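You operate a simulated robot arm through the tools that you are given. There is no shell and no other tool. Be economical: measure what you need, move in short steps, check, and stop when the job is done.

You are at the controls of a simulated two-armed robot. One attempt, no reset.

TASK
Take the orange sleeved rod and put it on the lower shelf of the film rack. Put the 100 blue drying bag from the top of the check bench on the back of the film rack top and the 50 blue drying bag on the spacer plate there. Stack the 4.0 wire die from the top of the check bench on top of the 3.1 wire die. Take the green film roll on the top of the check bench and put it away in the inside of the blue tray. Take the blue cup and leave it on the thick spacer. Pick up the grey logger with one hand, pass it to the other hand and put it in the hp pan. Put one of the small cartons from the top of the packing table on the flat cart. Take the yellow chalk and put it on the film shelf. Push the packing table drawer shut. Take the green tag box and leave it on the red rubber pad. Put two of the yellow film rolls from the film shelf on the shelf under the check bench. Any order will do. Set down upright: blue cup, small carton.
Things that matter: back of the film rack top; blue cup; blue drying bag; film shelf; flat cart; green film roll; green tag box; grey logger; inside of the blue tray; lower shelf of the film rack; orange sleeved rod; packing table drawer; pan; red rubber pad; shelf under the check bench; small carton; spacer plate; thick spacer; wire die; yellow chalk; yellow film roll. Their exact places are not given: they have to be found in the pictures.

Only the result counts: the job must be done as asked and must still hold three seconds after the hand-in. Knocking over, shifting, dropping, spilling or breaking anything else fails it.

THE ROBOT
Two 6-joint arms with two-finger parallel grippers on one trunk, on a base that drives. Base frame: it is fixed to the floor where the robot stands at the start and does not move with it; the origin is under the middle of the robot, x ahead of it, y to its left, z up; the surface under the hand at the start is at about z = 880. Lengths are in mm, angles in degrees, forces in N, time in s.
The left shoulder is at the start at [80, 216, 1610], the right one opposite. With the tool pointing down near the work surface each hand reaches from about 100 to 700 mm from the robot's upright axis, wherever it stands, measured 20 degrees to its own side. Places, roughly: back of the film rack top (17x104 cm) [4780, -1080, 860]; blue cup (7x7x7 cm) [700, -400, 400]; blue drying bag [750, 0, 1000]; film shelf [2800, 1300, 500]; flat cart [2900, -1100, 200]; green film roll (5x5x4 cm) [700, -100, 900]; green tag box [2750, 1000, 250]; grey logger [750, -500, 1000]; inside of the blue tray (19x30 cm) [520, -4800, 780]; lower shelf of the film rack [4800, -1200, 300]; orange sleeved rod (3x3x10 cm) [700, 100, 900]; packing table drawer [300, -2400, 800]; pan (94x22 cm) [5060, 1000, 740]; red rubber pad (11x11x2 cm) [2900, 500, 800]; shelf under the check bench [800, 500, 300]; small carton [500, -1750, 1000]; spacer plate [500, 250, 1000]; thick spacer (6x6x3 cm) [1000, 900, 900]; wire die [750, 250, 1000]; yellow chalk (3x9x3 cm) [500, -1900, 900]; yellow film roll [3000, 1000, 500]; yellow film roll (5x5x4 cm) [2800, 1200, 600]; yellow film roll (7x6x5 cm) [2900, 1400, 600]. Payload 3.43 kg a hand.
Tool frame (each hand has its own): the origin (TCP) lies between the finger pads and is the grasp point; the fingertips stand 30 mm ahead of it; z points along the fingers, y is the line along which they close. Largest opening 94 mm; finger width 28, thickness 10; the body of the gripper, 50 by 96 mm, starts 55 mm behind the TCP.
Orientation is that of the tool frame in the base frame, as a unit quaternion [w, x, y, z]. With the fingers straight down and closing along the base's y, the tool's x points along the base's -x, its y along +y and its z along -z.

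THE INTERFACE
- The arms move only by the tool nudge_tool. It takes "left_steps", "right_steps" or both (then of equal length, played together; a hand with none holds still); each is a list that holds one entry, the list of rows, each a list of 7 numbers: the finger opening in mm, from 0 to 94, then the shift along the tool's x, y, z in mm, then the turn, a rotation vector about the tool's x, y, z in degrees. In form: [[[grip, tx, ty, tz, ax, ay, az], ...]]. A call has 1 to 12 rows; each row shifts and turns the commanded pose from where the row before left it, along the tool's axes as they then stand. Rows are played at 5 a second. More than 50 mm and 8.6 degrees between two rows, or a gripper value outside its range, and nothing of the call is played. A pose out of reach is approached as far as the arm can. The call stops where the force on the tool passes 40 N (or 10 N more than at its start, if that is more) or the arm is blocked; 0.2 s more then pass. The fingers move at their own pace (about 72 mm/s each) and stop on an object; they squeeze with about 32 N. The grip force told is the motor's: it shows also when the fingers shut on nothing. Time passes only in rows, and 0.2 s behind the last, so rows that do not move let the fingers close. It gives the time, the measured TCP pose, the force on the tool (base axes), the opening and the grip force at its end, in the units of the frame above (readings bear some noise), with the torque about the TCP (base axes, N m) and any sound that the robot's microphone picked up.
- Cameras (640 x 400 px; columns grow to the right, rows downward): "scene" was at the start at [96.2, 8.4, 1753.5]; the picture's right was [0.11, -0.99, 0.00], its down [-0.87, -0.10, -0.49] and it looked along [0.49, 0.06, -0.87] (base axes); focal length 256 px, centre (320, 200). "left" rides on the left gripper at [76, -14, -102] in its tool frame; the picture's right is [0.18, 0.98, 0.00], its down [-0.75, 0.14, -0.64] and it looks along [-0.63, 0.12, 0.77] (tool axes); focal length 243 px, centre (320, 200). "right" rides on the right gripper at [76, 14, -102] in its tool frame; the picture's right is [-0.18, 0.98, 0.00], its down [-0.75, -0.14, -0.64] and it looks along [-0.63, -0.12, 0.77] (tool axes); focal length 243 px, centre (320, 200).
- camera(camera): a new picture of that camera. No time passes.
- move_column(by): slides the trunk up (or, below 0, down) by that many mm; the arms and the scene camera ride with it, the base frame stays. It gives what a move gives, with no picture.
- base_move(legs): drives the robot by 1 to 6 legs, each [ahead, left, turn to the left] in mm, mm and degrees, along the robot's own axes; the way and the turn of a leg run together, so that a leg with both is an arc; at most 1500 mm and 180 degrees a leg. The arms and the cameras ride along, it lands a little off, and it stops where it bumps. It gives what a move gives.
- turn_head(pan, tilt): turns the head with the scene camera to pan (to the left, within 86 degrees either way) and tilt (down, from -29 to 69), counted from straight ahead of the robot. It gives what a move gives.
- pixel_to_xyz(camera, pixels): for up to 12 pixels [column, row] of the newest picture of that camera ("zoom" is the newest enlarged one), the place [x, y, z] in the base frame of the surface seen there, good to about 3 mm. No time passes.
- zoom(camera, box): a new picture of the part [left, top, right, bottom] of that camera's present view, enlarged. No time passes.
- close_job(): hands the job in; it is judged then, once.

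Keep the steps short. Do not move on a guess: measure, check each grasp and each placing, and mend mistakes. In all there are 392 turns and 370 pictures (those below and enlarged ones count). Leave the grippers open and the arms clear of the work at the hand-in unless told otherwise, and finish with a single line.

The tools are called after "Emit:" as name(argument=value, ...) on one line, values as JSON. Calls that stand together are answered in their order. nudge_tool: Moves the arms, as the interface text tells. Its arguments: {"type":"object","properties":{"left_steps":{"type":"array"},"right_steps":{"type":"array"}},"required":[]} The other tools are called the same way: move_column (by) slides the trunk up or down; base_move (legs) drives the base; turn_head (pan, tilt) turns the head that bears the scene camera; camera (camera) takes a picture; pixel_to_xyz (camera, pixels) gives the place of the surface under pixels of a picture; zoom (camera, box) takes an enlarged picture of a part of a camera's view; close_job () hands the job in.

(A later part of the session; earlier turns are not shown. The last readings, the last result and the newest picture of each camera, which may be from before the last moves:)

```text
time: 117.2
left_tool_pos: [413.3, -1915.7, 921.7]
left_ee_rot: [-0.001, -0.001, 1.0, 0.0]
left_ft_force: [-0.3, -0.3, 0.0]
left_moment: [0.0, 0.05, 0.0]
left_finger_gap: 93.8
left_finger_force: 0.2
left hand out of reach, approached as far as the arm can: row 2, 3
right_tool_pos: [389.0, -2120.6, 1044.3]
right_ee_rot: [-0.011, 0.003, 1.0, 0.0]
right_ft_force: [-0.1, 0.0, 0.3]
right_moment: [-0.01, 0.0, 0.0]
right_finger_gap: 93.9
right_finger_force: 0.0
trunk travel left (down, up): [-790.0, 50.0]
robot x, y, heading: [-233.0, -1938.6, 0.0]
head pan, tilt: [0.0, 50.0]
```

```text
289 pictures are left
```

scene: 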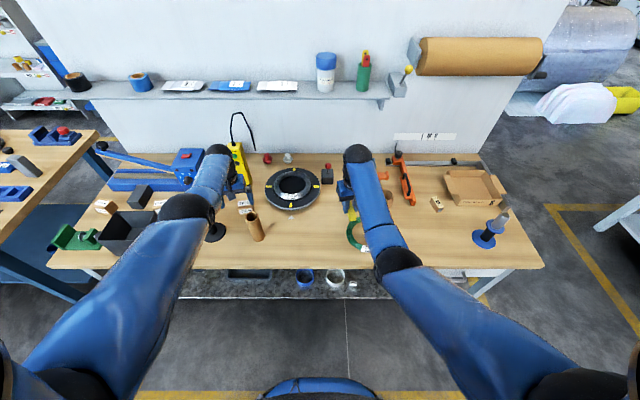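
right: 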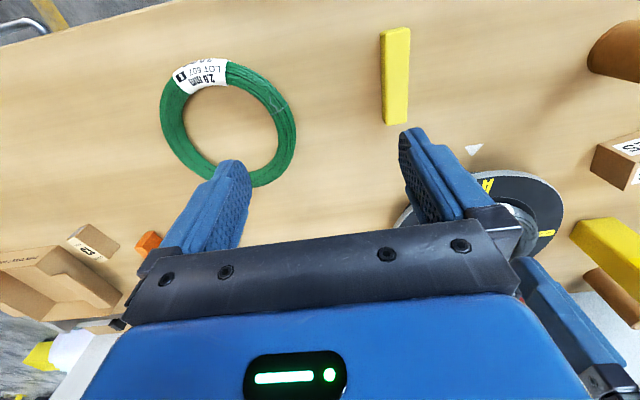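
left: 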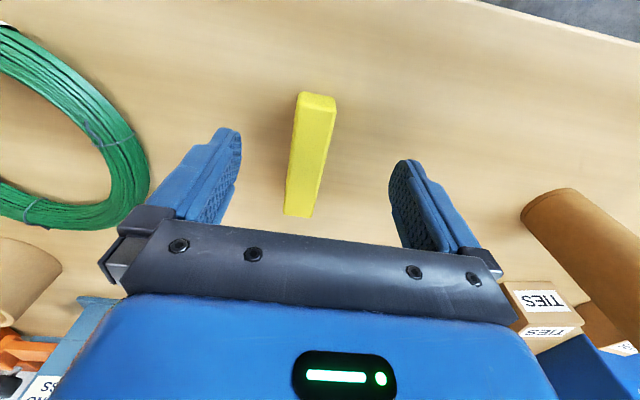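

Fine; I centre (y −5), go down 26 more and close.

Emit:
nudge_tool(left_steps=[[[94, -5, -6, 13, 0, 0, 0], [94, 0, 0, 12, 0, 0, 0], [94, 0, 0, 0, 0, 0, 0], [10, 0, 0, 0, 0, 0, 0], [10, 0, 0, 0, 0, 0, 0], [10, 0, 0, 0, 0, 0, 0], [10, 0, 0, 0, 0, 0, 0]]])

Emit:
camera(camera="left")

```text
time: 118.8
left_tool_pos: [402.0, -1918.7, 906.1]
left_ee_rot: [0.0, -0.001, 1.0, 0.0]
left_ft_force: [0.4, 0.1, 2.0]
left_moment: [-0.01, 0.0, 0.03]
left_finger_gap: 23.0
left_finger_force: 31.4
left hand out of reach, approached as far as the arm can: row 1, 2
right_tool_pos: [386.7, -2121.7, 1047.0]
right_ee_rot: [-0.01, 0.003, 1.0, 0.0]
right_ft_force: [-0.3, -0.4, 0.6]
right_moment: [-0.05, 0.03, -0.04]
right_finger_gap: 94.0
right_finger_force: 0.1
trunk travel left (down, up): [-790.0, 50.0]
robot x, y, heading: [-229.1, -1937.0, 0.2]
head pan, tilt: [0.0, 50.0]
```

```text
288 pictures are left
```

left: 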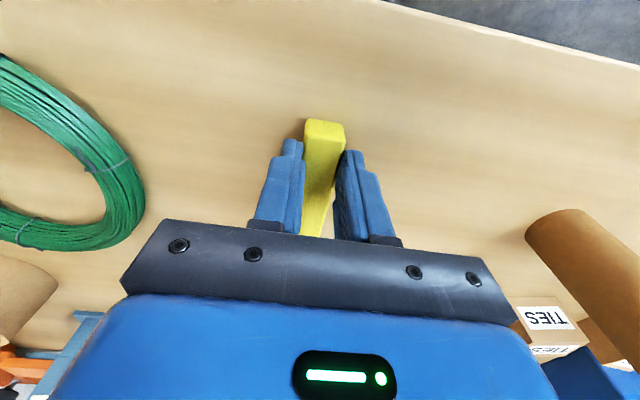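

The grip is shallow. I open a little, lower the trunk 12, and close again.

Emit:
nudge_tool(left_steps=[[[45, 0, 0, 0, 0, 0, 0], [45, 0, 0, 0, 0, 0, 0]]])

Emit:
move_column(by=-12)

Emit:
nudge_tool(left_steps=[[[10, 0, 0, 0, 0, 0, 0], [10, 0, 0, 0, 0, 0, 0], [10, 0, 0, 0, 0, 0, 0]]])

Emit:
nudge_tool(left_steps=[[[10, 0, 0, -40, 0, 0, 0], [10, 0, 0, -40, 0, 0, 0], [10, 0, 0, -40, 0, 0, 0], [10, 0, 0, -40, 0, 0, 0], [10, 0, 0, 0, 0, 0, 0]]])

Emit:
camera(camera="left")

```text
time: 119.4
left_tool_pos: [402.8, -1917.7, 906.1]
left_ee_rot: [-0.001, -0.001, 1.0, 0.0]
left_ft_force: [0.3, -0.3, -0.2]
left_moment: [0.01, 0.0, -0.01]
left_finger_gap: 44.9
left_finger_force: 0.0
right_tool_pos: [386.8, -2120.8, 1045.2]
right_ee_rot: [-0.01, 0.003, 1.0, 0.001]
right_ft_force: [0.2, -0.8, -0.1]
right_moment: [0.0, -0.01, 0.04]
right_finger_gap: 93.9
right_finger_force: 0.1
trunk travel left (down, up): [-790.0, 50.0]
robot x, y, heading: [-232.5, -1939.1, 0.1]
head pan, tilt: [0.0, 50.0]
```

```text
time: 120.0
left_tool_pos: [403.2, -1917.4, 893.4]
left_ee_rot: [-0.001, -0.001, 1.0, 0.0]
left_ft_force: [0.7, -0.6, 0.1]
left_moment: [0.01, 0.02, -0.01]
left_finger_gap: 45.2
left_finger_force: 0.0
right_tool_pos: [387.8, -2121.7, 1033.2]
right_ee_rot: [-0.011, 0.004, 1.0, 0.0]
right_ft_force: [-0.5, 0.6, -0.5]
right_moment: [0.02, -0.03, 0.01]
right_finger_gap: 93.9
right_finger_force: 0.1
trunk travel left (down, up): [-778.0, 62.0]
robot x, y, heading: [-229.8, -1940.8, 0.1]
head pan, tilt: [0.0, 50.0]
```

```text
time: 120.8
left_tool_pos: [403.3, -1919.1, 893.6]
left_ee_rot: [0.001, 0.0, 1.0, 0.0]
left_ft_force: [-0.6, 0.1, 1.2]
left_moment: [0.04, -0.08, 0.02]
left_finger_gap: 23.1
left_finger_force: 32.3
right_tool_pos: [387.8, -2120.9, 1033.8]
right_ee_rot: [-0.01, 0.003, 1.0, -0.001]
right_ft_force: [0.5, 0.0, -0.1]
right_moment: [-0.02, 0.01, -0.02]
right_finger_gap: 93.8
right_finger_force: 0.0
trunk travel left (down, up): [-778.0, 62.0]
robot x, y, heading: [-232.2, -1936.5, -0.0]
head pan, tilt: [0.0, 50.0]
```

```text
time: 122.0
left_tool_pos: [458.3, -1938.2, 1029.7]
left_ee_rot: [-0.002, -0.001, 1.0, 0.001]
left_ft_force: [-0.2, -0.4, -1.1]
left_moment: [-0.02, 0.02, 0.02]
left_finger_gap: 23.0
left_finger_force: 31.9
left hand out of reach, approached as far as the arm can: row 1, 2, 3, 4
right_tool_pos: [387.4, -2122.6, 1033.6]
right_ee_rot: [-0.011, 0.003, 1.0, 0.0]
right_ft_force: [0.0, 0.7, 0.1]
right_moment: [-0.01, -0.02, -0.03]
right_finger_gap: 94.2
right_finger_force: 0.1
trunk travel left (down, up): [-778.0, 62.0]
robot x, y, heading: [-232.4, -1937.9, 0.2]
head pan, tilt: [0.0, 50.0]
```

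```text
287 pictures are left
```

left: 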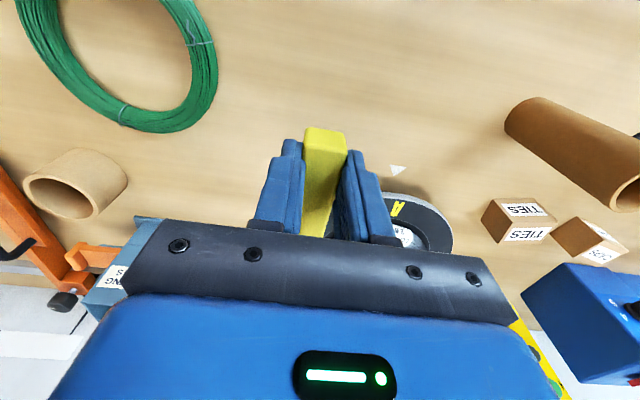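

Chalk is held. Now I reposition for the carton with the right hand: trunk up, back 250, left 340, and spread the left hand outward.

Emit:
move_column(by=62)

Emit:
base_move(legs=[[-250, 0, 0], [0, 340, 0]])

Emit:
nudge_tool(left_steps=[[[10, 0, 45, 0, 0, 0, 0], [10, 0, 45, 0, 0, 0, 0], [10, 0, 45, 0, 0, 0, 0], [10, 0, 45, 0, 0, 0, 0], [10, 0, 45, 0, 0, 0, 0], [10, 0, 45, 0, 0, 0, 0], [10, 0, 0, 0, 0, 0, 0]]], right_steps=[[[94, 0, 40, 0, 0, 0, -5], [94, 0, 40, 0, 0, 0, -5], [94, 0, 40, 0, 0, 0, 0], [94, 0, 20, 0, 0, 0, 0], [94, 0, 0, 0, 0, 0, 0], [94, 0, 0, 0, 0, 0, 0], [94, 0, 0, 0, 0, 0, 0]]])

Emit:
camera(camera="scene")

```text
time: 123.0
left_tool_pos: [457.6, -1936.0, 1091.3]
left_ee_rot: [-0.001, 0.0, 1.0, 0.001]
left_ft_force: [0.3, -0.1, -0.6]
left_moment: [0.01, 0.02, -0.02]
left_finger_gap: 23.0
left_finger_force: 32.1
right_tool_pos: [389.3, -2121.5, 1094.5]
right_ee_rot: [-0.012, 0.003, 1.0, 0.001]
right_ft_force: [0.0, -1.1, 0.8]
right_moment: [0.02, 0.01, 0.01]
right_finger_gap: 94.2
right_finger_force: 0.2
trunk travel left (down, up): [-840.0, 0.0]
robot x, y, heading: [-232.2, -1939.9, 0.2]
head pan, tilt: [0.0, 50.0]
```

```text
time: 126.7
left_tool_pos: [208.5, -1602.6, 1092.9]
left_ee_rot: [-0.001, -0.001, 1.0, 0.002]
left_ft_force: [0.5, -0.9, -0.7]
left_moment: [0.01, -0.01, 0.0]
left_finger_gap: 23.0
left_finger_force: 31.9
right_tool_pos: [136.6, -1786.7, 1094.3]
right_ee_rot: [-0.011, 0.003, 1.0, 0.002]
right_ft_force: [0.1, -0.1, -0.3]
right_moment: [0.04, 0.01, -0.04]
right_finger_gap: 93.9
right_finger_force: 0.1
trunk travel left (down, up): [-840.0, 0.0]
robot x, y, heading: [-481.4, -1605.9, -0.1]
head pan, tilt: [0.0, 50.0]
```

```text
time: 128.2
left_tool_pos: [237.6, -1335.1, 1077.8]
left_ee_rot: [-0.001, 0.0, 1.0, 0.001]
left_ft_force: [0.2, 0.3, 0.3]
left_moment: [0.0, 0.0, 0.01]
left_finger_gap: 23.1
left_finger_force: 32.1
left hand out of reach, approached as far as the arm can: row 1, 2, 3, 4
right_tool_pos: [122.6, -1645.6, 1096.5]
right_ee_rot: [-0.011, -0.085, 0.996, 0.0]
right_ft_force: [-0.7, 0.1, -0.2]
right_moment: [0.0, -0.03, 0.03]
right_finger_gap: 93.9
right_finger_force: 0.1
trunk travel left (down, up): [-840.0, 0.0]
robot x, y, heading: [-480.1, -1599.5, 0.0]
head pan, tilt: [0.0, 50.0]
```

```text
286 pictures are left
```

scene: 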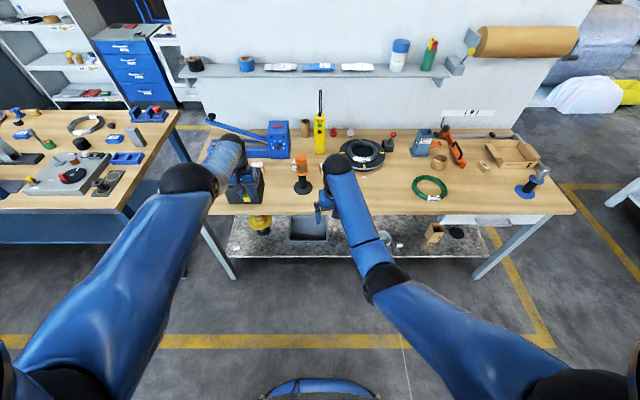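

Emit:
pixel_to_xyz(camera="scene", pixels=[[278, 127], [272, 150], [288, 130], [245, 150], [258, 170], [222, 120], [301, 160], [240, 195]])

Emit:
zoom(camera="scene", box=[190, 90, 370, 210])

```text
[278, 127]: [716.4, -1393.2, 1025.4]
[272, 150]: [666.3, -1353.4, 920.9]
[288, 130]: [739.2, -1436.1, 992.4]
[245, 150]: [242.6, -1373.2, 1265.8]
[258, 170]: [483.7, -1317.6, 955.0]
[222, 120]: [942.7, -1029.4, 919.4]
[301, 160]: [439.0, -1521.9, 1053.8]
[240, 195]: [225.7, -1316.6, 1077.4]
```

```text
3.33 times, centred on (280, 150) of scene
```

zoom: 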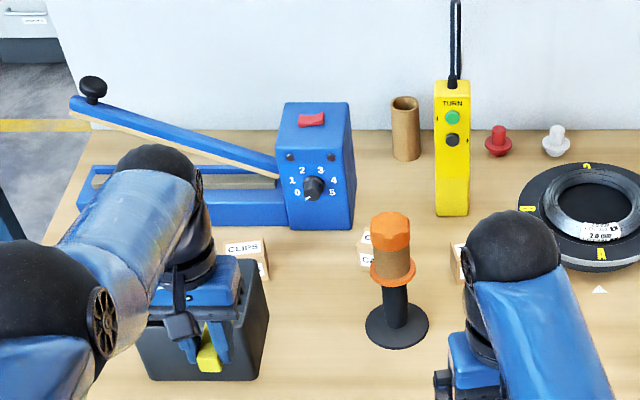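

I drive ahead 380 (left hand clears the sealer top at 1028 by ~15 mm) and look from the right hand.

Emit:
base_move(legs=[[380, 0, 0]])

Emit:
nudge_tool(right_steps=[[[94, -20, 5, 20, 0, 0, 0], [94, -20, 5, 20, 0, 0, 0], [94, 0, 0, 0, 0, 0, 0]]])

Emit:
camera(camera="right")

Emit:
camera(camera="scene")

```text
time: 130.6
left_tool_pos: [614.0, -1336.8, 1081.4]
left_ee_rot: [0.001, 0.0, 1.0, 0.001]
left_ft_force: [-0.5, -0.2, -1.4]
left_moment: [-0.03, -0.03, 0.02]
left_finger_gap: 22.9
left_finger_force: 31.7
right_tool_pos: [497.5, -1645.6, 1098.7]
right_ee_rot: [-0.009, -0.085, 0.996, 0.001]
right_ft_force: [0.1, -0.6, 0.2]
right_moment: [-0.02, -0.02, 0.01]
right_finger_gap: 94.0
right_finger_force: 0.1
trunk travel left (down, up): [-840.0, 0.0]
robot x, y, heading: [-106.8, -1601.1, -0.0]
head pan, tilt: [0.0, 50.0]
```

```text
time: 131.4
left_tool_pos: [614.7, -1336.0, 1080.0]
left_ee_rot: [-0.001, 0.0, 1.0, 0.002]
left_ft_force: [-0.4, 0.2, -0.9]
left_moment: [-0.02, 0.04, -0.01]
left_finger_gap: 23.0
left_finger_force: 31.9
right_tool_pos: [536.0, -1629.5, 1055.9]
right_ee_rot: [-0.011, -0.084, 0.996, 0.001]
right_ft_force: [-0.6, 0.3, 0.0]
right_moment: [0.01, -0.01, 0.02]
right_finger_gap: 93.9
right_finger_force: 0.1
trunk travel left (down, up): [-840.0, 0.0]
robot x, y, heading: [-106.2, -1603.1, -0.0]
head pan, tilt: [0.0, 50.0]
```

```text
284 pictures are left
```

right: 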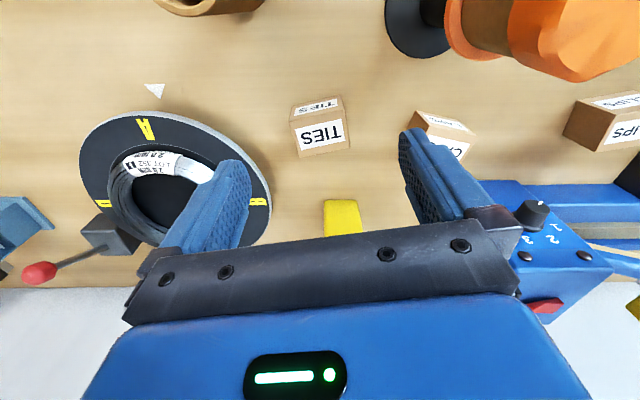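

```text
283 pictures are left
```

scene: 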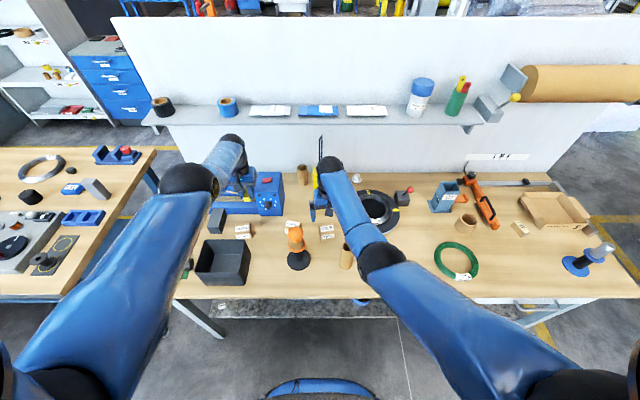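

Emit:
pixel_to_xyz(camera="right", pixels=[[297, 128], [345, 120], [348, 145], [302, 153], [322, 136], [292, 108], [410, 150]])

```text
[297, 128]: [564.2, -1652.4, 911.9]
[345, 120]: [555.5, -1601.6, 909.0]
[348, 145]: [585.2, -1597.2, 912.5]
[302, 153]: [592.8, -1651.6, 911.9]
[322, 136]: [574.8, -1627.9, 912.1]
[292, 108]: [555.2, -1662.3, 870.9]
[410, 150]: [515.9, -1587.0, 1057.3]
```

Emit:
nudge_tool(right_steps=[[[94, -20, -2, 20, 0, 0, 0], [94, -20, -2, 25, 0, 0, 0], [94, 0, 0, 30, 0, 0, 0], [94, 0, 0, 0, 0, 0, 0]]])

Emit:
camera(camera="right")

Emit:
camera(camera="scene")

```text
time: 132.4
left_tool_pos: [616.1, -1336.2, 1078.1]
left_ee_rot: [-0.002, 0.001, 1.0, 0.0]
left_ft_force: [-0.2, 0.5, -0.6]
left_moment: [0.03, 0.01, 0.02]
left_finger_gap: 23.2
left_finger_force: 31.8
right_tool_pos: [552.5, -1632.6, 996.6]
right_ee_rot: [-0.011, -0.084, 0.996, 0.001]
right_ft_force: [-0.3, -0.3, -1.1]
right_moment: [-0.02, -0.02, 0.02]
right_finger_gap: 93.8
right_finger_force: 0.1
right hand out of reach, approached as far as the arm can: row 2, 3
trunk travel left (down, up): [-840.0, 0.0]
robot x, y, heading: [-111.4, -1599.1, 0.1]
head pan, tilt: [0.0, 50.0]
```

```text
282 pictures are left
```

right: 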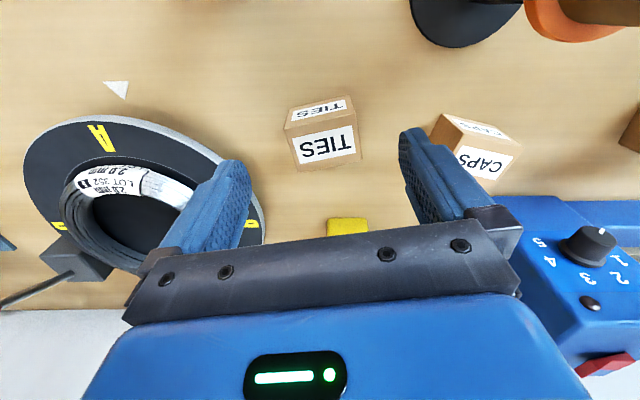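

```text
281 pictures are left
```

scene: 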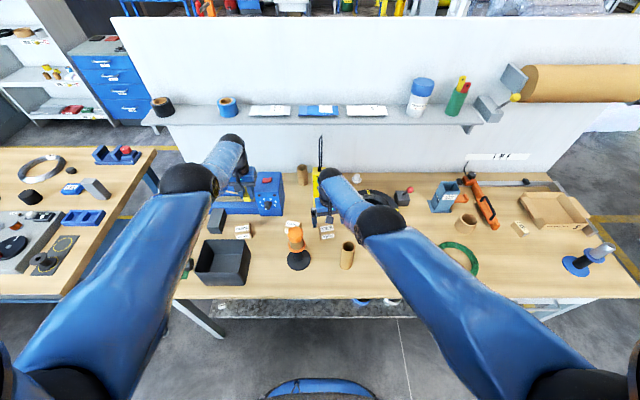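

I retract the left hand 70 and drive 65 ahead.

Emit:
nudge_tool(left_steps=[[[10, 35, 0, 0, 0, 0, 0], [10, 35, 0, 0, 0, 0, 0], [10, 0, 0, 0, 0, 0, 0]]])

Emit:
base_move(legs=[[65, 0, 0]])

Emit:
nudge_tool(right_steps=[[[94, 0, 0, 20, 0, 0, 0], [94, 0, 0, 0, 0, 0, 0]]])

Emit:
camera(camera="right")

Emit:
pixel_to_xyz(camera="right", pixels=[[320, 100], [310, 110], [330, 110], [320, 120]])

```text
time: 133.2
left_tool_pos: [605.2, -1330.7, 1055.1]
left_ee_rot: [-0.003, 0.0, 1.0, 0.001]
left_ft_force: [-0.6, 0.0, 0.0]
left_moment: [-0.04, 0.04, 0.01]
left_finger_gap: 22.8
left_finger_force: 31.8
left hand out of reach, approached as far as the arm can: row 1, 2
right_tool_pos: [553.6, -1631.6, 998.2]
right_ee_rot: [-0.011, -0.085, 0.996, 0.0]
right_ft_force: [-1.0, -0.3, -0.1]
right_moment: [0.0, -0.02, 0.03]
right_finger_gap: 94.1
right_finger_force: 0.0
trunk travel left (down, up): [-840.0, 0.0]
robot x, y, heading: [-106.6, -1599.1, -0.0]
head pan, tilt: [0.0, 50.0]
```

```text
time: 134.2
left_tool_pos: [659.5, -1331.4, 1061.6]
left_ee_rot: [0.0, 0.001, 1.0, 0.0]
left_ft_force: [-0.3, -0.4, 0.2]
left_moment: [0.01, -0.01, 0.02]
left_finger_gap: 23.0
left_finger_force: 32.3
right_tool_pos: [607.1, -1631.1, 1004.0]
right_ee_rot: [-0.005, -0.085, 0.996, 0.001]
right_ft_force: [-1.3, 0.8, 0.5]
right_moment: [-0.01, -0.06, -0.02]
right_finger_gap: 94.0
right_finger_force: 0.1
trunk travel left (down, up): [-840.0, 0.0]
robot x, y, heading: [-44.8, -1602.0, -0.2]
head pan, tilt: [0.0, 50.0]
```

```text
time: 134.8
left_tool_pos: [666.1, -1331.6, 1056.4]
left_ee_rot: [-0.002, 0.001, 1.0, 0.001]
left_ft_force: [-0.7, 0.8, -0.3]
left_moment: [0.0, -0.01, 0.03]
left_finger_gap: 23.1
left_finger_force: 32.2
right_tool_pos: [610.0, -1634.1, 991.4]
right_ee_rot: [-0.01, -0.084, 0.996, 0.002]
right_ft_force: [0.7, 0.0, -0.1]
right_moment: [0.01, -0.03, -0.01]
right_finger_gap: 94.1
right_finger_force: 0.1
right hand out of reach, approached as far as the arm can: row 1
trunk travel left (down, up): [-840.0, 0.0]
robot x, y, heading: [-44.4, -1604.1, -0.1]
head pan, tilt: [0.0, 50.0]
```

```text
280 pictures are left
```

right: 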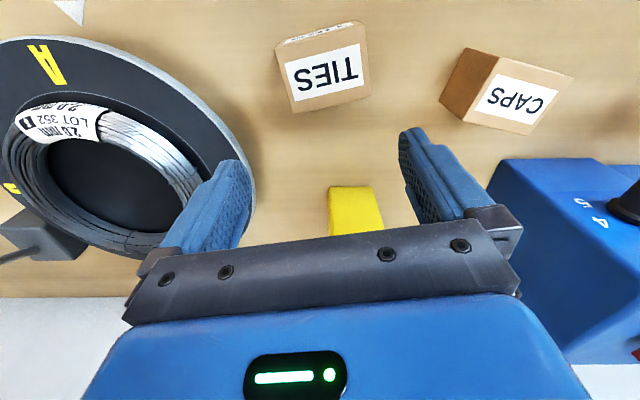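

```text
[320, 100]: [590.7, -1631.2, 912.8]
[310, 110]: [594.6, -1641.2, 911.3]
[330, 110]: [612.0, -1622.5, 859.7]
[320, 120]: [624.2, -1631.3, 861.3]
```

Right hand target: back 35, left 7, then down to z≈905.

Emit:
nudge_tool(right_steps=[[[94, 17, 6, 0, 0, 0, 0], [94, 16, 6, 10, 0, 0, 0], [94, 0, 0, 25, 0, 0, 0], [94, 0, 0, 25, 0, 0, 0], [94, 0, 0, 0, 0, 0, 0]]])

Emit:
camera(camera="right")

```text
time: 136.0
left_tool_pos: [667.9, -1332.4, 1054.6]
left_ee_rot: [-0.004, -0.001, 1.0, 0.001]
left_ft_force: [0.3, 0.3, -1.0]
left_moment: [0.01, 0.01, -0.01]
left_finger_gap: 22.9
left_finger_force: 32.3
right_tool_pos: [574.9, -1628.1, 931.3]
right_ee_rot: [-0.011, -0.085, 0.996, 0.002]
right_ft_force: [0.6, 1.1, -0.1]
right_moment: [0.02, 0.01, 0.04]
right_finger_gap: 94.1
right_finger_force: 0.0
right hand out of reach, approached as far as the arm can: row 4
trunk travel left (down, up): [-840.0, 0.0]
robot x, y, heading: [-43.4, -1600.7, 0.0]
head pan, tilt: [0.0, 50.0]
```

```text
279 pictures are left
```

right: 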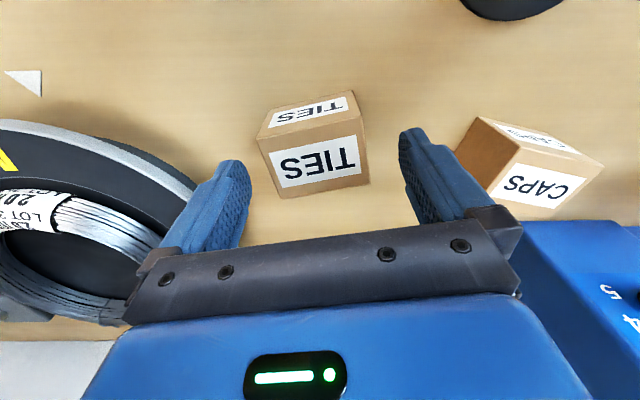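

I need about 20 mm lower via the trunk; first I check what is beneath/around the left hand.

Emit:
camera(camera="left")

```text
278 pictures are left
```

left: 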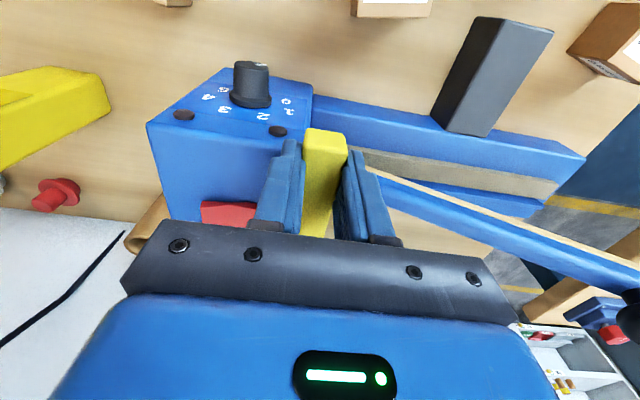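

Emit:
pixel_to_xyz(camera="left", pixels=[[230, 212], [290, 130], [305, 92], [250, 100], [400, 195], [450, 215], [600, 262], [420, 110], [310, 120], [480, 60]])

```text
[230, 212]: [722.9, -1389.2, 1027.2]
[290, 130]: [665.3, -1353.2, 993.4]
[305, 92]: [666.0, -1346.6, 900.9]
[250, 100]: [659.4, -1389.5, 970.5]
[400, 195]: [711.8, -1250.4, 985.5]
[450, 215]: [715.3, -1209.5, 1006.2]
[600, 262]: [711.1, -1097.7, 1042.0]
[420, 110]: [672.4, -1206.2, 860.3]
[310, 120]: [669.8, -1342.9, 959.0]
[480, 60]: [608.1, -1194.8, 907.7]
```

Left hand is right beside the sealer box (edge y −1345). I move it 28 mm left, then lower the trunk 22.

Emit:
nudge_tool(left_steps=[[[10, 0, 14, 0, 0, 0, 0], [10, 0, 14, 0, 0, 0, 0], [10, 0, 0, 0, 0, 0, 0]]])

Emit:
move_column(by=-22)

Emit:
camera(camera="right")

```text
time: 136.8
left_tool_pos: [668.0, -1304.2, 1055.6]
left_ee_rot: [-0.004, 0.0, 1.0, 0.001]
left_ft_force: [0.7, 0.4, -0.6]
left_moment: [0.0, 0.01, 0.03]
left_finger_gap: 23.1
left_finger_force: 31.9
right_tool_pos: [573.2, -1627.3, 930.9]
right_ee_rot: [-0.011, -0.084, 0.996, 0.001]
right_ft_force: [-0.4, -0.5, 0.2]
right_moment: [0.02, -0.01, 0.0]
right_finger_gap: 94.1
right_finger_force: 0.0
trunk travel left (down, up): [-840.0, 0.0]
robot x, y, heading: [-43.5, -1602.0, -0.0]
head pan, tilt: [0.0, 50.0]
```

```text
time: 137.5
left_tool_pos: [669.8, -1304.0, 1033.5]
left_ee_rot: [-0.004, 0.0, 1.0, 0.001]
left_ft_force: [-0.9, -0.3, -0.7]
left_moment: [0.0, -0.04, 0.01]
left_finger_gap: 23.3
left_finger_force: 31.7
right_tool_pos: [575.1, -1626.5, 908.3]
right_ee_rot: [-0.011, -0.084, 0.996, 0.001]
right_ft_force: [0.2, -0.1, 0.5]
right_moment: [0.02, 0.0, 0.06]
right_finger_gap: 94.0
right_finger_force: 0.1
trunk travel left (down, up): [-818.0, 22.0]
robot x, y, heading: [-45.7, -1598.4, -0.1]
head pan, tilt: [0.0, 50.0]
```

```text
277 pictures are left
```

right: 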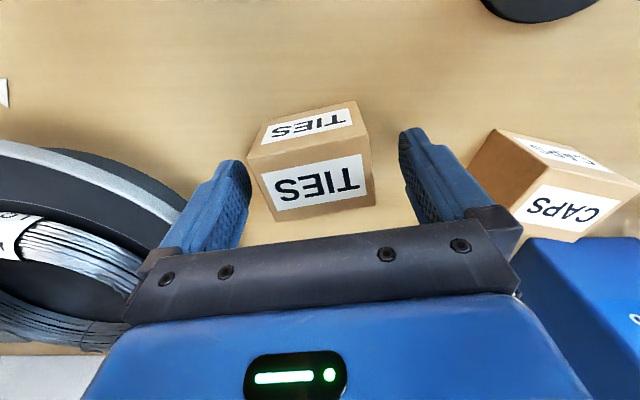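

The carton is between the fingers. I close.

Emit:
nudge_tool(right_steps=[[[30, 0, 0, 0, 0, 0, 0], [30, 0, 0, 0, 0, 0, 0], [30, 0, 0, 0, 0, 0, 0], [30, 0, 0, 0, 0, 0, 0]]])

Emit:
move_column(by=22)

Emit:
nudge_tool(right_steps=[[[30, 0, 0, -40, 0, 0, 0], [30, 0, 0, -40, 0, 0, 0], [30, 0, 0, -40, 0, 0, 0], [30, 0, 0, 0, 0, 0, 0]]])

Emit:
camera(camera="right")

```text
time: 138.5
left_tool_pos: [667.3, -1303.4, 1034.1]
left_ee_rot: [-0.003, 0.0, 1.0, 0.001]
left_ft_force: [0.2, 0.6, -0.9]
left_moment: [0.01, 0.02, 0.0]
left_finger_gap: 23.1
left_finger_force: 31.7
right_tool_pos: [573.1, -1626.5, 909.6]
right_ee_rot: [-0.011, -0.084, 0.996, 0.001]
right_ft_force: [-2.5, -1.2, 2.6]
right_moment: [0.02, 0.03, 0.06]
right_finger_gap: 64.7
right_finger_force: 31.9
trunk travel left (down, up): [-818.0, 22.0]
robot x, y, heading: [-40.9, -1600.9, 0.1]
head pan, tilt: [0.0, 50.0]
```

```text
time: 139.2
left_tool_pos: [667.9, -1305.1, 1056.3]
left_ee_rot: [-0.003, 0.0, 1.0, 0.001]
left_ft_force: [-0.3, -0.9, -0.8]
left_moment: [-0.02, 0.02, 0.0]
left_finger_gap: 22.8
left_finger_force: 32.1
right_tool_pos: [571.9, -1627.4, 932.4]
right_ee_rot: [-0.01, -0.085, 0.996, 0.0]
right_ft_force: [-0.2, -0.5, -2.4]
right_moment: [-0.05, 0.0, 0.0]
right_finger_gap: 64.4
right_finger_force: 31.9
trunk travel left (down, up): [-840.0, 0.0]
robot x, y, heading: [-41.4, -1603.5, -0.1]
head pan, tilt: [0.0, 50.0]
```

```text
time: 140.2
left_tool_pos: [668.8, -1304.4, 1054.7]
left_ee_rot: [-0.004, 0.0, 1.0, 0.0]
left_ft_force: [-0.2, -0.4, -0.4]
left_moment: [0.02, 0.0, 0.01]
left_finger_gap: 22.9
left_finger_force: 31.6
right_tool_pos: [577.8, -1625.7, 1052.3]
right_ee_rot: [-0.012, -0.084, 0.996, 0.001]
right_ft_force: [-0.2, 0.9, -2.2]
right_moment: [-0.01, 0.02, -0.05]
right_finger_gap: 64.4
right_finger_force: 31.5
trunk travel left (down, up): [-840.0, 0.0]
robot x, y, heading: [-44.9, -1602.4, 0.1]
head pan, tilt: [0.0, 50.0]
```

```text
276 pictures are left
```

right: 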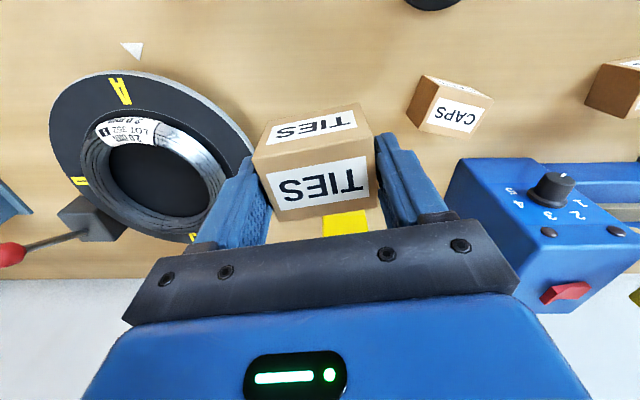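

Carton held (64 mm). I back straight out 450, slide right to the gap at y≈−3450, and look ahead.

Emit:
base_move(legs=[[-450, 0, 0], [0, -1500, 0], [0, -350, 0]])

Emit:
turn_head(pan=0, tilt=30)

Emit:
camera(camera="scene")

```text
time: 151.8
left_tool_pos: [236.2, -3120.2, 1053.7]
left_ee_rot: [-0.003, -0.017, 1.0, -0.001]
left_ft_force: [0.4, 0.7, -1.3]
left_moment: [-0.05, 0.02, -0.03]
left_finger_gap: 22.9
left_finger_force: 32.0
right_tool_pos: [156.4, -3444.5, 1052.8]
right_ee_rot: [-0.012, -0.102, 0.995, -0.001]
right_ft_force: [-0.8, -0.2, -2.1]
right_moment: [-0.01, 0.01, 0.03]
right_finger_gap: 64.1
right_finger_force: 31.8
trunk travel left (down, up): [-840.0, 0.0]
robot x, y, heading: [-461.7, -3443.1, 2.2]
head pan, tilt: [0.0, 50.0]
```

```text
time: 152.6
left_tool_pos: [236.1, -3122.0, 1055.6]
left_ee_rot: [-0.003, -0.018, 1.0, 0.001]
left_ft_force: [-0.3, 0.2, -0.6]
left_moment: [0.0, 0.03, 0.01]
left_finger_gap: 22.8
left_finger_force: 32.6
right_tool_pos: [154.4, -3446.9, 1051.5]
right_ee_rot: [-0.011, -0.101, 0.995, 0.001]
right_ft_force: [0.7, 0.8, -2.8]
right_moment: [0.01, 0.01, 0.02]
right_finger_gap: 64.1
right_finger_force: 31.7
trunk travel left (down, up): [-840.0, 0.0]
robot x, y, heading: [-467.5, -3445.0, 2.2]
head pan, tilt: [0.0, 30.0]
```

```text
275 pictures are left
```

scene: 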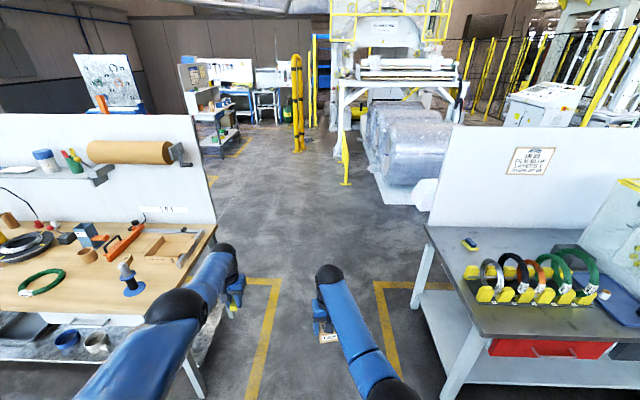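

The gap is clear. I drive through 2150 mm, then look toward the cart (left).

Emit:
base_move(legs=[[0, -40, -2.2], [1500, 0, 0], [650, 0, 0]])

Emit:
turn_head(pan=65, tilt=25)

Emit:
camera(camera="scene")

```text
time: 163.7
left_tool_pos: [2388.5, -3186.2, 1055.5]
left_ee_rot: [-0.003, -0.001, 1.0, 0.001]
left_ft_force: [-0.3, -0.1, -1.2]
left_moment: [-0.02, 0.0, 0.02]
left_finger_gap: 23.0
left_finger_force: 31.8
right_tool_pos: [2297.3, -3509.4, 1052.8]
right_ee_rot: [-0.011, -0.086, 0.996, 0.002]
right_ft_force: [-0.3, -0.3, -2.3]
right_moment: [-0.01, -0.03, 0.0]
right_finger_gap: 64.1
right_finger_force: 31.7
trunk travel left (down, up): [-840.0, 0.0]
robot x, y, heading: [1680.9, -3486.0, 0.2]
head pan, tilt: [0.0, 30.0]
```

```text
time: 165.1
left_tool_pos: [2390.2, -3185.7, 1055.0]
left_ee_rot: [-0.004, -0.001, 1.0, 0.001]
left_ft_force: [0.2, 0.5, -0.9]
left_moment: [-0.01, 0.01, 0.01]
left_finger_gap: 22.8
left_finger_force: 32.1
right_tool_pos: [2299.5, -3507.8, 1051.7]
right_ee_rot: [-0.01, -0.087, 0.996, 0.001]
right_ft_force: [-0.7, 0.7, -1.5]
right_moment: [0.0, 0.01, -0.02]
right_finger_gap: 64.2
right_finger_force: 32.1
trunk travel left (down, up): [-840.0, 0.0]
robot x, y, heading: [1673.5, -3485.7, -0.0]
head pan, tilt: [65.0, 25.0]
```

```text
274 pictures are left
```

scene: 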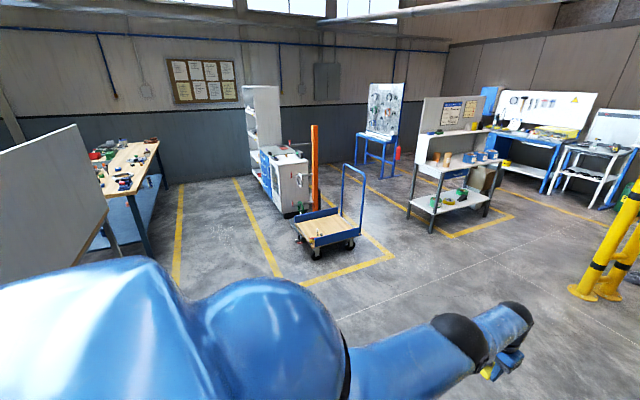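

Emit:
pixel_to_xyz(camera="scene", pixels=[[298, 222], [313, 242], [358, 230], [335, 215], [325, 225], [343, 165], [364, 180], [315, 125], [435, 130], [410, 165], [490, 130], [450, 205]])

Emit:
zoom(camera="scene", box=[230, 80, 400, 270])

Emit:
zoom(camera="scene", box=[390, 70, 640, 240])

```text
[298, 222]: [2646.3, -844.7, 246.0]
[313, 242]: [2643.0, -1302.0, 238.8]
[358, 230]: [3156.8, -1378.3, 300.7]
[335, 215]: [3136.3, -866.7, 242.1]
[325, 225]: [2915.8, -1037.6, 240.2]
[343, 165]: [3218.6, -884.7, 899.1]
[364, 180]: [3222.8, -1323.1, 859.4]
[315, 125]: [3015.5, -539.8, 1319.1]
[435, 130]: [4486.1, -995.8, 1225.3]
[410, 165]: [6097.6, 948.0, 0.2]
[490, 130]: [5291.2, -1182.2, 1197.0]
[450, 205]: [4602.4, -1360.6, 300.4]
```

```text
2.11 times, centred on (315, 175) of scene
```

zoom: 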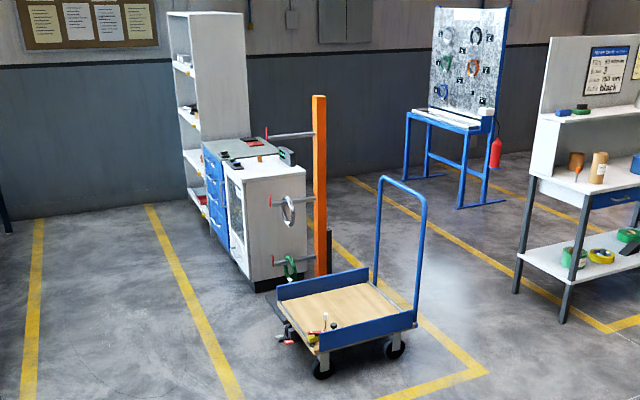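

```text
2.35 times, centred on (515, 155) of scene
```

zoom: 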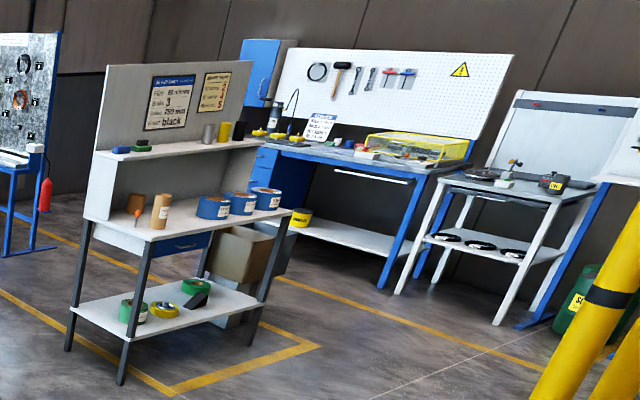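

Cart deck z≈240, x 2640–3140, y −1340…−870, boards along the long sides. I drive to (2900,−2450) and turn to face it from the south.

Emit:
base_move(legs=[[0, 1030, 0], [1227, 0, 0], [0, 0, 90]])

Emit:
turn_head(pan=0, tilt=40)

Emit:
camera(camera="scene")

```text
time: 180.1
left_tool_pos: [2635.6, -1748.6, 1055.7]
left_ee_rot: [-0.003, -0.701, 0.713, -0.001]
left_ft_force: [-1.4, 0.3, -1.4]
left_moment: [-0.03, 0.0, -0.02]
left_finger_gap: 23.1
left_finger_force: 32.1
right_tool_pos: [2955.8, -1845.7, 1051.2]
right_ee_rot: [0.009, 0.758, -0.652, 0.007]
right_ft_force: [-0.3, -0.1, -3.0]
right_moment: [0.02, 0.0, -0.03]
right_finger_gap: 64.1
right_finger_force: 31.9
trunk travel left (down, up): [-840.0, 0.0]
robot x, y, heading: [2922.1, -2464.4, 89.0]
head pan, tilt: [65.0, 25.0]
```

```text
time: 181.5
left_tool_pos: [2634.9, -1748.6, 1055.6]
left_ee_rot: [-0.002, -0.7, 0.714, -0.001]
left_ft_force: [-1.4, 0.8, -0.9]
left_moment: [-0.03, -0.03, 0.01]
left_finger_gap: 22.8
left_finger_force: 32.0
right_tool_pos: [2956.9, -1844.8, 1052.2]
right_ee_rot: [0.008, 0.758, -0.652, 0.007]
right_ft_force: [0.5, -0.6, -2.8]
right_moment: [0.02, -0.02, -0.01]
right_finger_gap: 64.0
right_finger_force: 31.7
trunk travel left (down, up): [-840.0, 0.0]
robot x, y, heading: [2923.0, -2463.5, 89.0]
head pan, tilt: [0.0, 40.0]
```

```text
271 pictures are left
```

scene: 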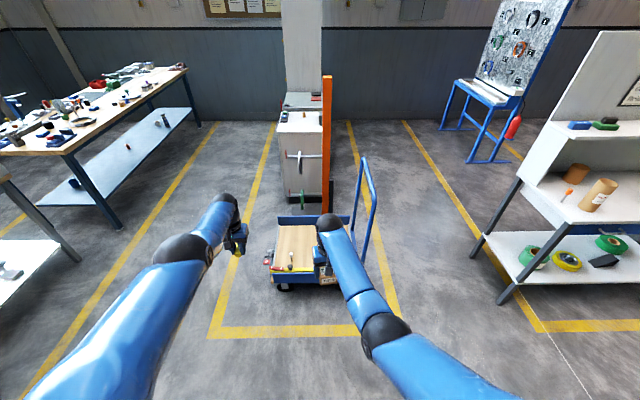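

Emit:
zoom(camera="scene", box=[240, 180, 400, 300])

Emit:
pixel_to_xyz(camera="zoom", pixels=[[190, 200], [140, 300], [280, 295], [230, 340], [290, 345], [240, 250], [150, 165], [470, 260], [85, 310], [105, 290], [410, 120]])

```text
3.33 times, centred on (320, 240) of scene
```

zoom: 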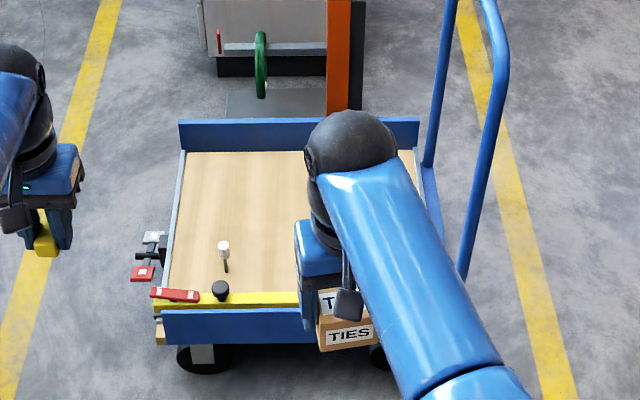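

```text
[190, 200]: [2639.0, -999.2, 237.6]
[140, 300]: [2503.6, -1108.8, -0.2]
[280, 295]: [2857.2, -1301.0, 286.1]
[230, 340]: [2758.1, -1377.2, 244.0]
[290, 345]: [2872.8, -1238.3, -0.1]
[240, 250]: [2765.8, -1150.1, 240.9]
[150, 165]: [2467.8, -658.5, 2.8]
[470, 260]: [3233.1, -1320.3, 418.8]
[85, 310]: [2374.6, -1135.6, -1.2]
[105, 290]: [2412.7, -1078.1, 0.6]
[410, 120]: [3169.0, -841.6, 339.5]
```

I drive 680 ahead and lower the trunk 650.

Emit:
base_move(legs=[[680, 15, 1]])

Emit:
move_column(by=-600)

Emit:
turn_head(pan=0, tilt=55)

Emit:
camera(camera="scene")

Emit:
camera(camera="right")

```text
time: 185.2
left_tool_pos: [2615.3, -1070.1, 1056.2]
left_ee_rot: [-0.003, -0.706, 0.708, -0.001]
left_ft_force: [0.1, -0.8, -1.1]
left_moment: [0.0, -0.02, 0.01]
left_finger_gap: 23.1
left_finger_force: 32.3
right_tool_pos: [2937.2, -1163.9, 1053.0]
right_ee_rot: [0.008, 0.764, -0.645, 0.006]
right_ft_force: [-0.1, 0.5, -1.6]
right_moment: [0.01, -0.01, 0.03]
right_finger_gap: 64.0
right_finger_force: 32.1
trunk travel left (down, up): [-840.0, 0.0]
robot x, y, heading: [2911.9, -1778.1, 89.9]
head pan, tilt: [0.0, 40.0]
```

```text
refused: -600 is not a number from -400 to 400
```

```text
time: 186.0
left_tool_pos: [2616.9, -1069.7, 1054.2]
left_ee_rot: [-0.004, -0.706, 0.708, -0.002]
left_ft_force: [0.7, -0.2, -0.4]
left_moment: [0.03, 0.03, -0.01]
left_finger_gap: 22.8
left_finger_force: 31.9
right_tool_pos: [2938.0, -1161.7, 1052.7]
right_ee_rot: [0.009, 0.764, -0.645, 0.008]
right_ft_force: [0.0, -0.1, -2.2]
right_moment: [0.0, 0.03, -0.01]
right_finger_gap: 64.0
right_finger_force: 31.7
trunk travel left (down, up): [-840.0, 0.0]
robot x, y, heading: [2909.1, -1781.6, 90.1]
head pan, tilt: [0.0, 55.0]
```

```text
269 pictures are left
```

scene: 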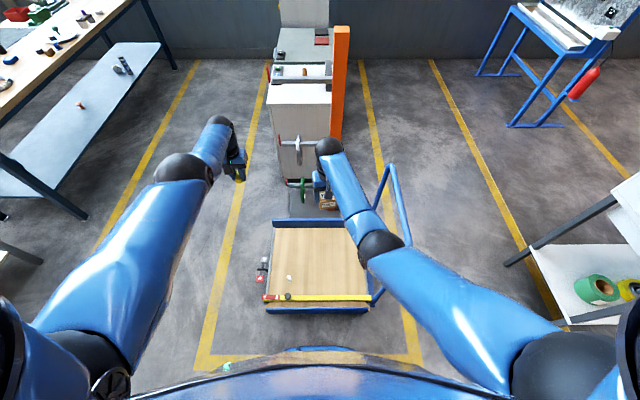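

```text
268 pictures are left
```

right: 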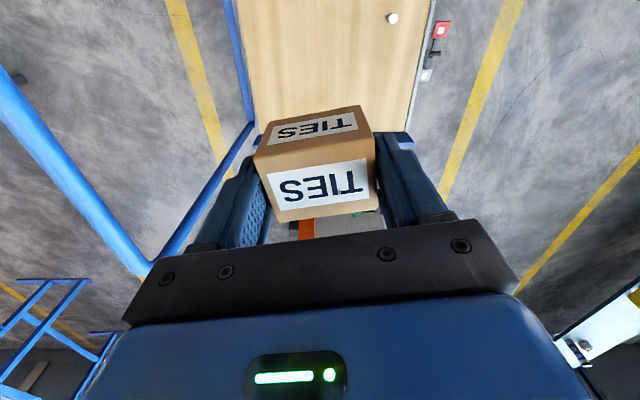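

Emit:
pixel_to_xyz(camera="scene", pixels=[[345, 190], [378, 245], [400, 245], [440, 265], [480, 290], [205, 130], [185, 165], [140, 240], [392, 230]])

Emit:
move_column(by=-350)

Emit:
camera(camera="scene")

```text
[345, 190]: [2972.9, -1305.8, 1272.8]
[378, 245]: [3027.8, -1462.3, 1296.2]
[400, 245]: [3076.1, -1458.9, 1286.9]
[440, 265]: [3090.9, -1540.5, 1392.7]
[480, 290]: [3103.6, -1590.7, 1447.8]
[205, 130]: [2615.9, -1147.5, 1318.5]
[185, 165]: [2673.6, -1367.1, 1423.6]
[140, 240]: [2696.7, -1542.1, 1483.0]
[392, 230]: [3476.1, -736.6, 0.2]
```

```text
time: 189.4
left_tool_pos: [2617.3, -1069.9, 706.7]
left_ee_rot: [-0.003, -0.707, 0.708, -0.002]
left_ft_force: [0.0, 0.1, -0.9]
left_moment: [-0.02, 0.02, 0.01]
left_finger_gap: 22.9
left_finger_force: 31.9
right_tool_pos: [2938.8, -1161.9, 702.4]
right_ee_rot: [0.009, 0.764, -0.645, 0.008]
right_ft_force: [-0.3, -0.7, -1.9]
right_moment: [-0.01, 0.0, -0.01]
right_finger_gap: 63.9
right_finger_force: 31.6
trunk travel left (down, up): [-490.0, 350.0]
robot x, y, heading: [2910.7, -1782.0, 89.9]
head pan, tilt: [0.0, 55.0]
```

```text
267 pictures are left
```

scene: 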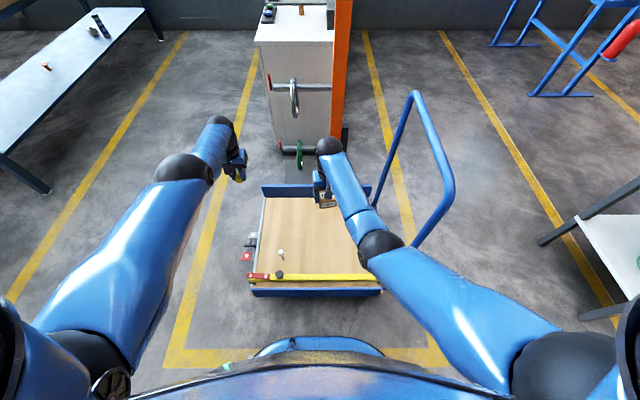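

Elbow clears the handle by 150 mm. I lower another 320.

Emit:
move_column(by=-320)

Emit:
camera(camera="right")

Emit:
camera(camera="left")

Emit:
camera(camera="scene")

```text
time: 192.6
left_tool_pos: [2617.1, -1068.8, 384.7]
left_ee_rot: [-0.003, -0.707, 0.708, -0.002]
left_ft_force: [-0.6, -0.5, -0.9]
left_moment: [-0.01, -0.01, 0.0]
left_finger_gap: 23.1
left_finger_force: 31.9
right_tool_pos: [2937.0, -1161.4, 381.2]
right_ee_rot: [0.01, 0.764, -0.645, 0.007]
right_ft_force: [-0.5, -0.7, -3.4]
right_moment: [-0.03, 0.02, 0.0]
right_finger_gap: 64.1
right_finger_force: 32.4
trunk travel left (down, up): [-170.0, 670.0]
robot x, y, heading: [2911.4, -1786.0, 90.2]
head pan, tilt: [0.0, 55.0]
```

```text
266 pictures are left
```

right: 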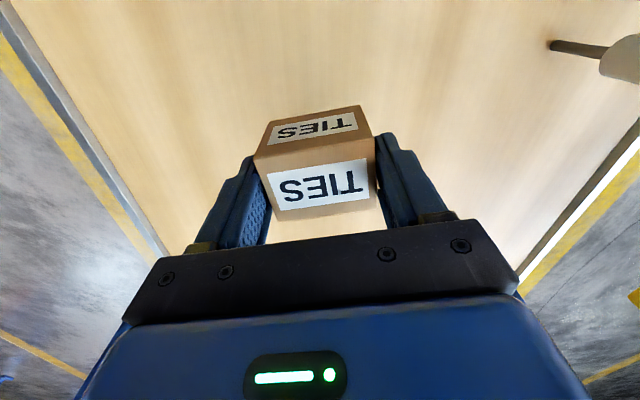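

```text
265 pictures are left
```

left: 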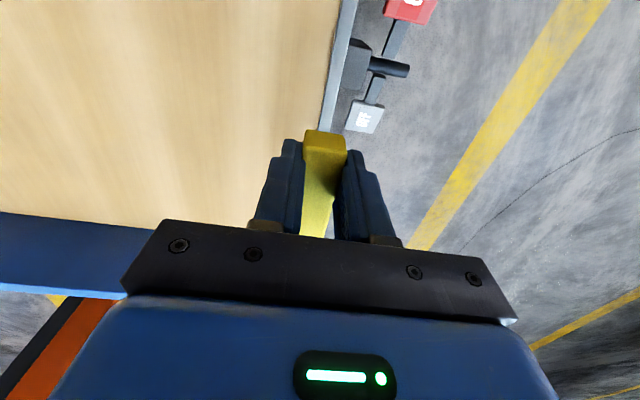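

```text
264 pictures are left
```

scene: 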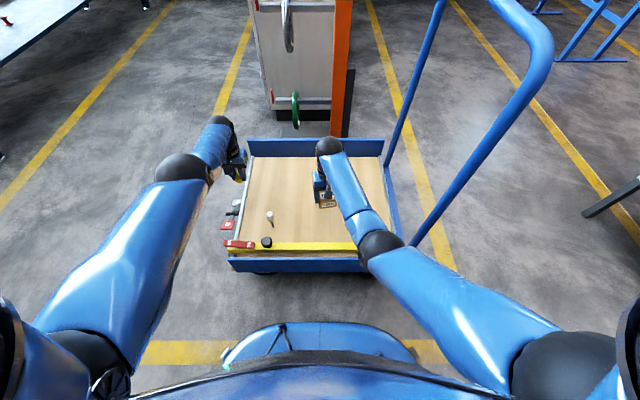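

Right carton bottom ≈332; deck 240. I lower the right hand 80, then the last bit gently.

Emit:
nudge_tool(right_steps=[[[30, 0, 0, 40, 0, 0, 0], [30, 0, 0, 35, 0, 0, 0], [30, 0, 0, 0, 0, 0, 0]]])

Emit:
nudge_tool(right_steps=[[[30, 0, 0, 6, 0, 0, 0], [30, 0, 0, 5, 0, 0, 0], [30, 0, 0, 0, 0, 0, 0]]])

```text
time: 193.4
left_tool_pos: [2616.1, -1069.7, 385.2]
left_ee_rot: [0.002, 0.707, -0.707, 0.002]
left_ft_force: [0.1, 0.1, -1.0]
left_moment: [-0.01, 0.03, -0.01]
left_finger_gap: 23.2
left_finger_force: 32.0
right_tool_pos: [2937.6, -1165.4, 308.0]
right_ee_rot: [0.009, 0.763, -0.646, 0.007]
right_ft_force: [-0.2, -1.0, -3.0]
right_moment: [-0.02, -0.02, 0.0]
right_finger_gap: 64.0
right_finger_force: 31.8
trunk travel left (down, up): [-170.0, 670.0]
robot x, y, heading: [2913.6, -1781.6, 89.9]
head pan, tilt: [0.0, 55.0]
```

```text
time: 194.2
left_tool_pos: [2617.0, -1069.8, 384.2]
left_ee_rot: [-0.003, -0.707, 0.708, -0.001]
left_ft_force: [-0.5, 0.7, -0.9]
left_moment: [-0.04, 0.03, 0.01]
left_finger_gap: 22.8
left_finger_force: 32.1
right_tool_pos: [2937.3, -1164.0, 297.3]
right_ee_rot: [0.008, 0.764, -0.645, 0.008]
right_ft_force: [-0.3, 0.0, -2.2]
right_moment: [0.02, 0.0, 0.01]
right_finger_gap: 64.0
right_finger_force: 32.6
trunk travel left (down, up): [-170.0, 670.0]
robot x, y, heading: [2909.8, -1780.9, 90.0]
head pan, tilt: [0.0, 55.0]
```

Emit:
nudge_tool(right_steps=[[[30, 0, 0, 4, 0, 0, 0], [30, 0, 0, 3, 0, 0, 0], [30, 0, 0, 0, 0, 0, 0]]])

```text
time: 195.0
left_tool_pos: [2616.0, -1069.4, 386.2]
left_ee_rot: [-0.003, -0.706, 0.708, -0.001]
left_ft_force: [0.4, -0.1, -0.5]
left_moment: [-0.02, -0.03, -0.03]
left_finger_gap: 23.2
left_finger_force: 32.1
right_tool_pos: [2938.1, -1163.8, 289.0]
right_ee_rot: [0.009, 0.764, -0.645, 0.007]
right_ft_force: [0.1, -1.5, 6.9]
right_moment: [-0.12, -0.12, -0.03]
right_finger_gap: 63.9
right_finger_force: 32.5
trunk travel left (down, up): [-170.0, 670.0]
robot x, y, heading: [2906.4, -1781.0, 89.8]
head pan, tilt: [0.0, 55.0]
```

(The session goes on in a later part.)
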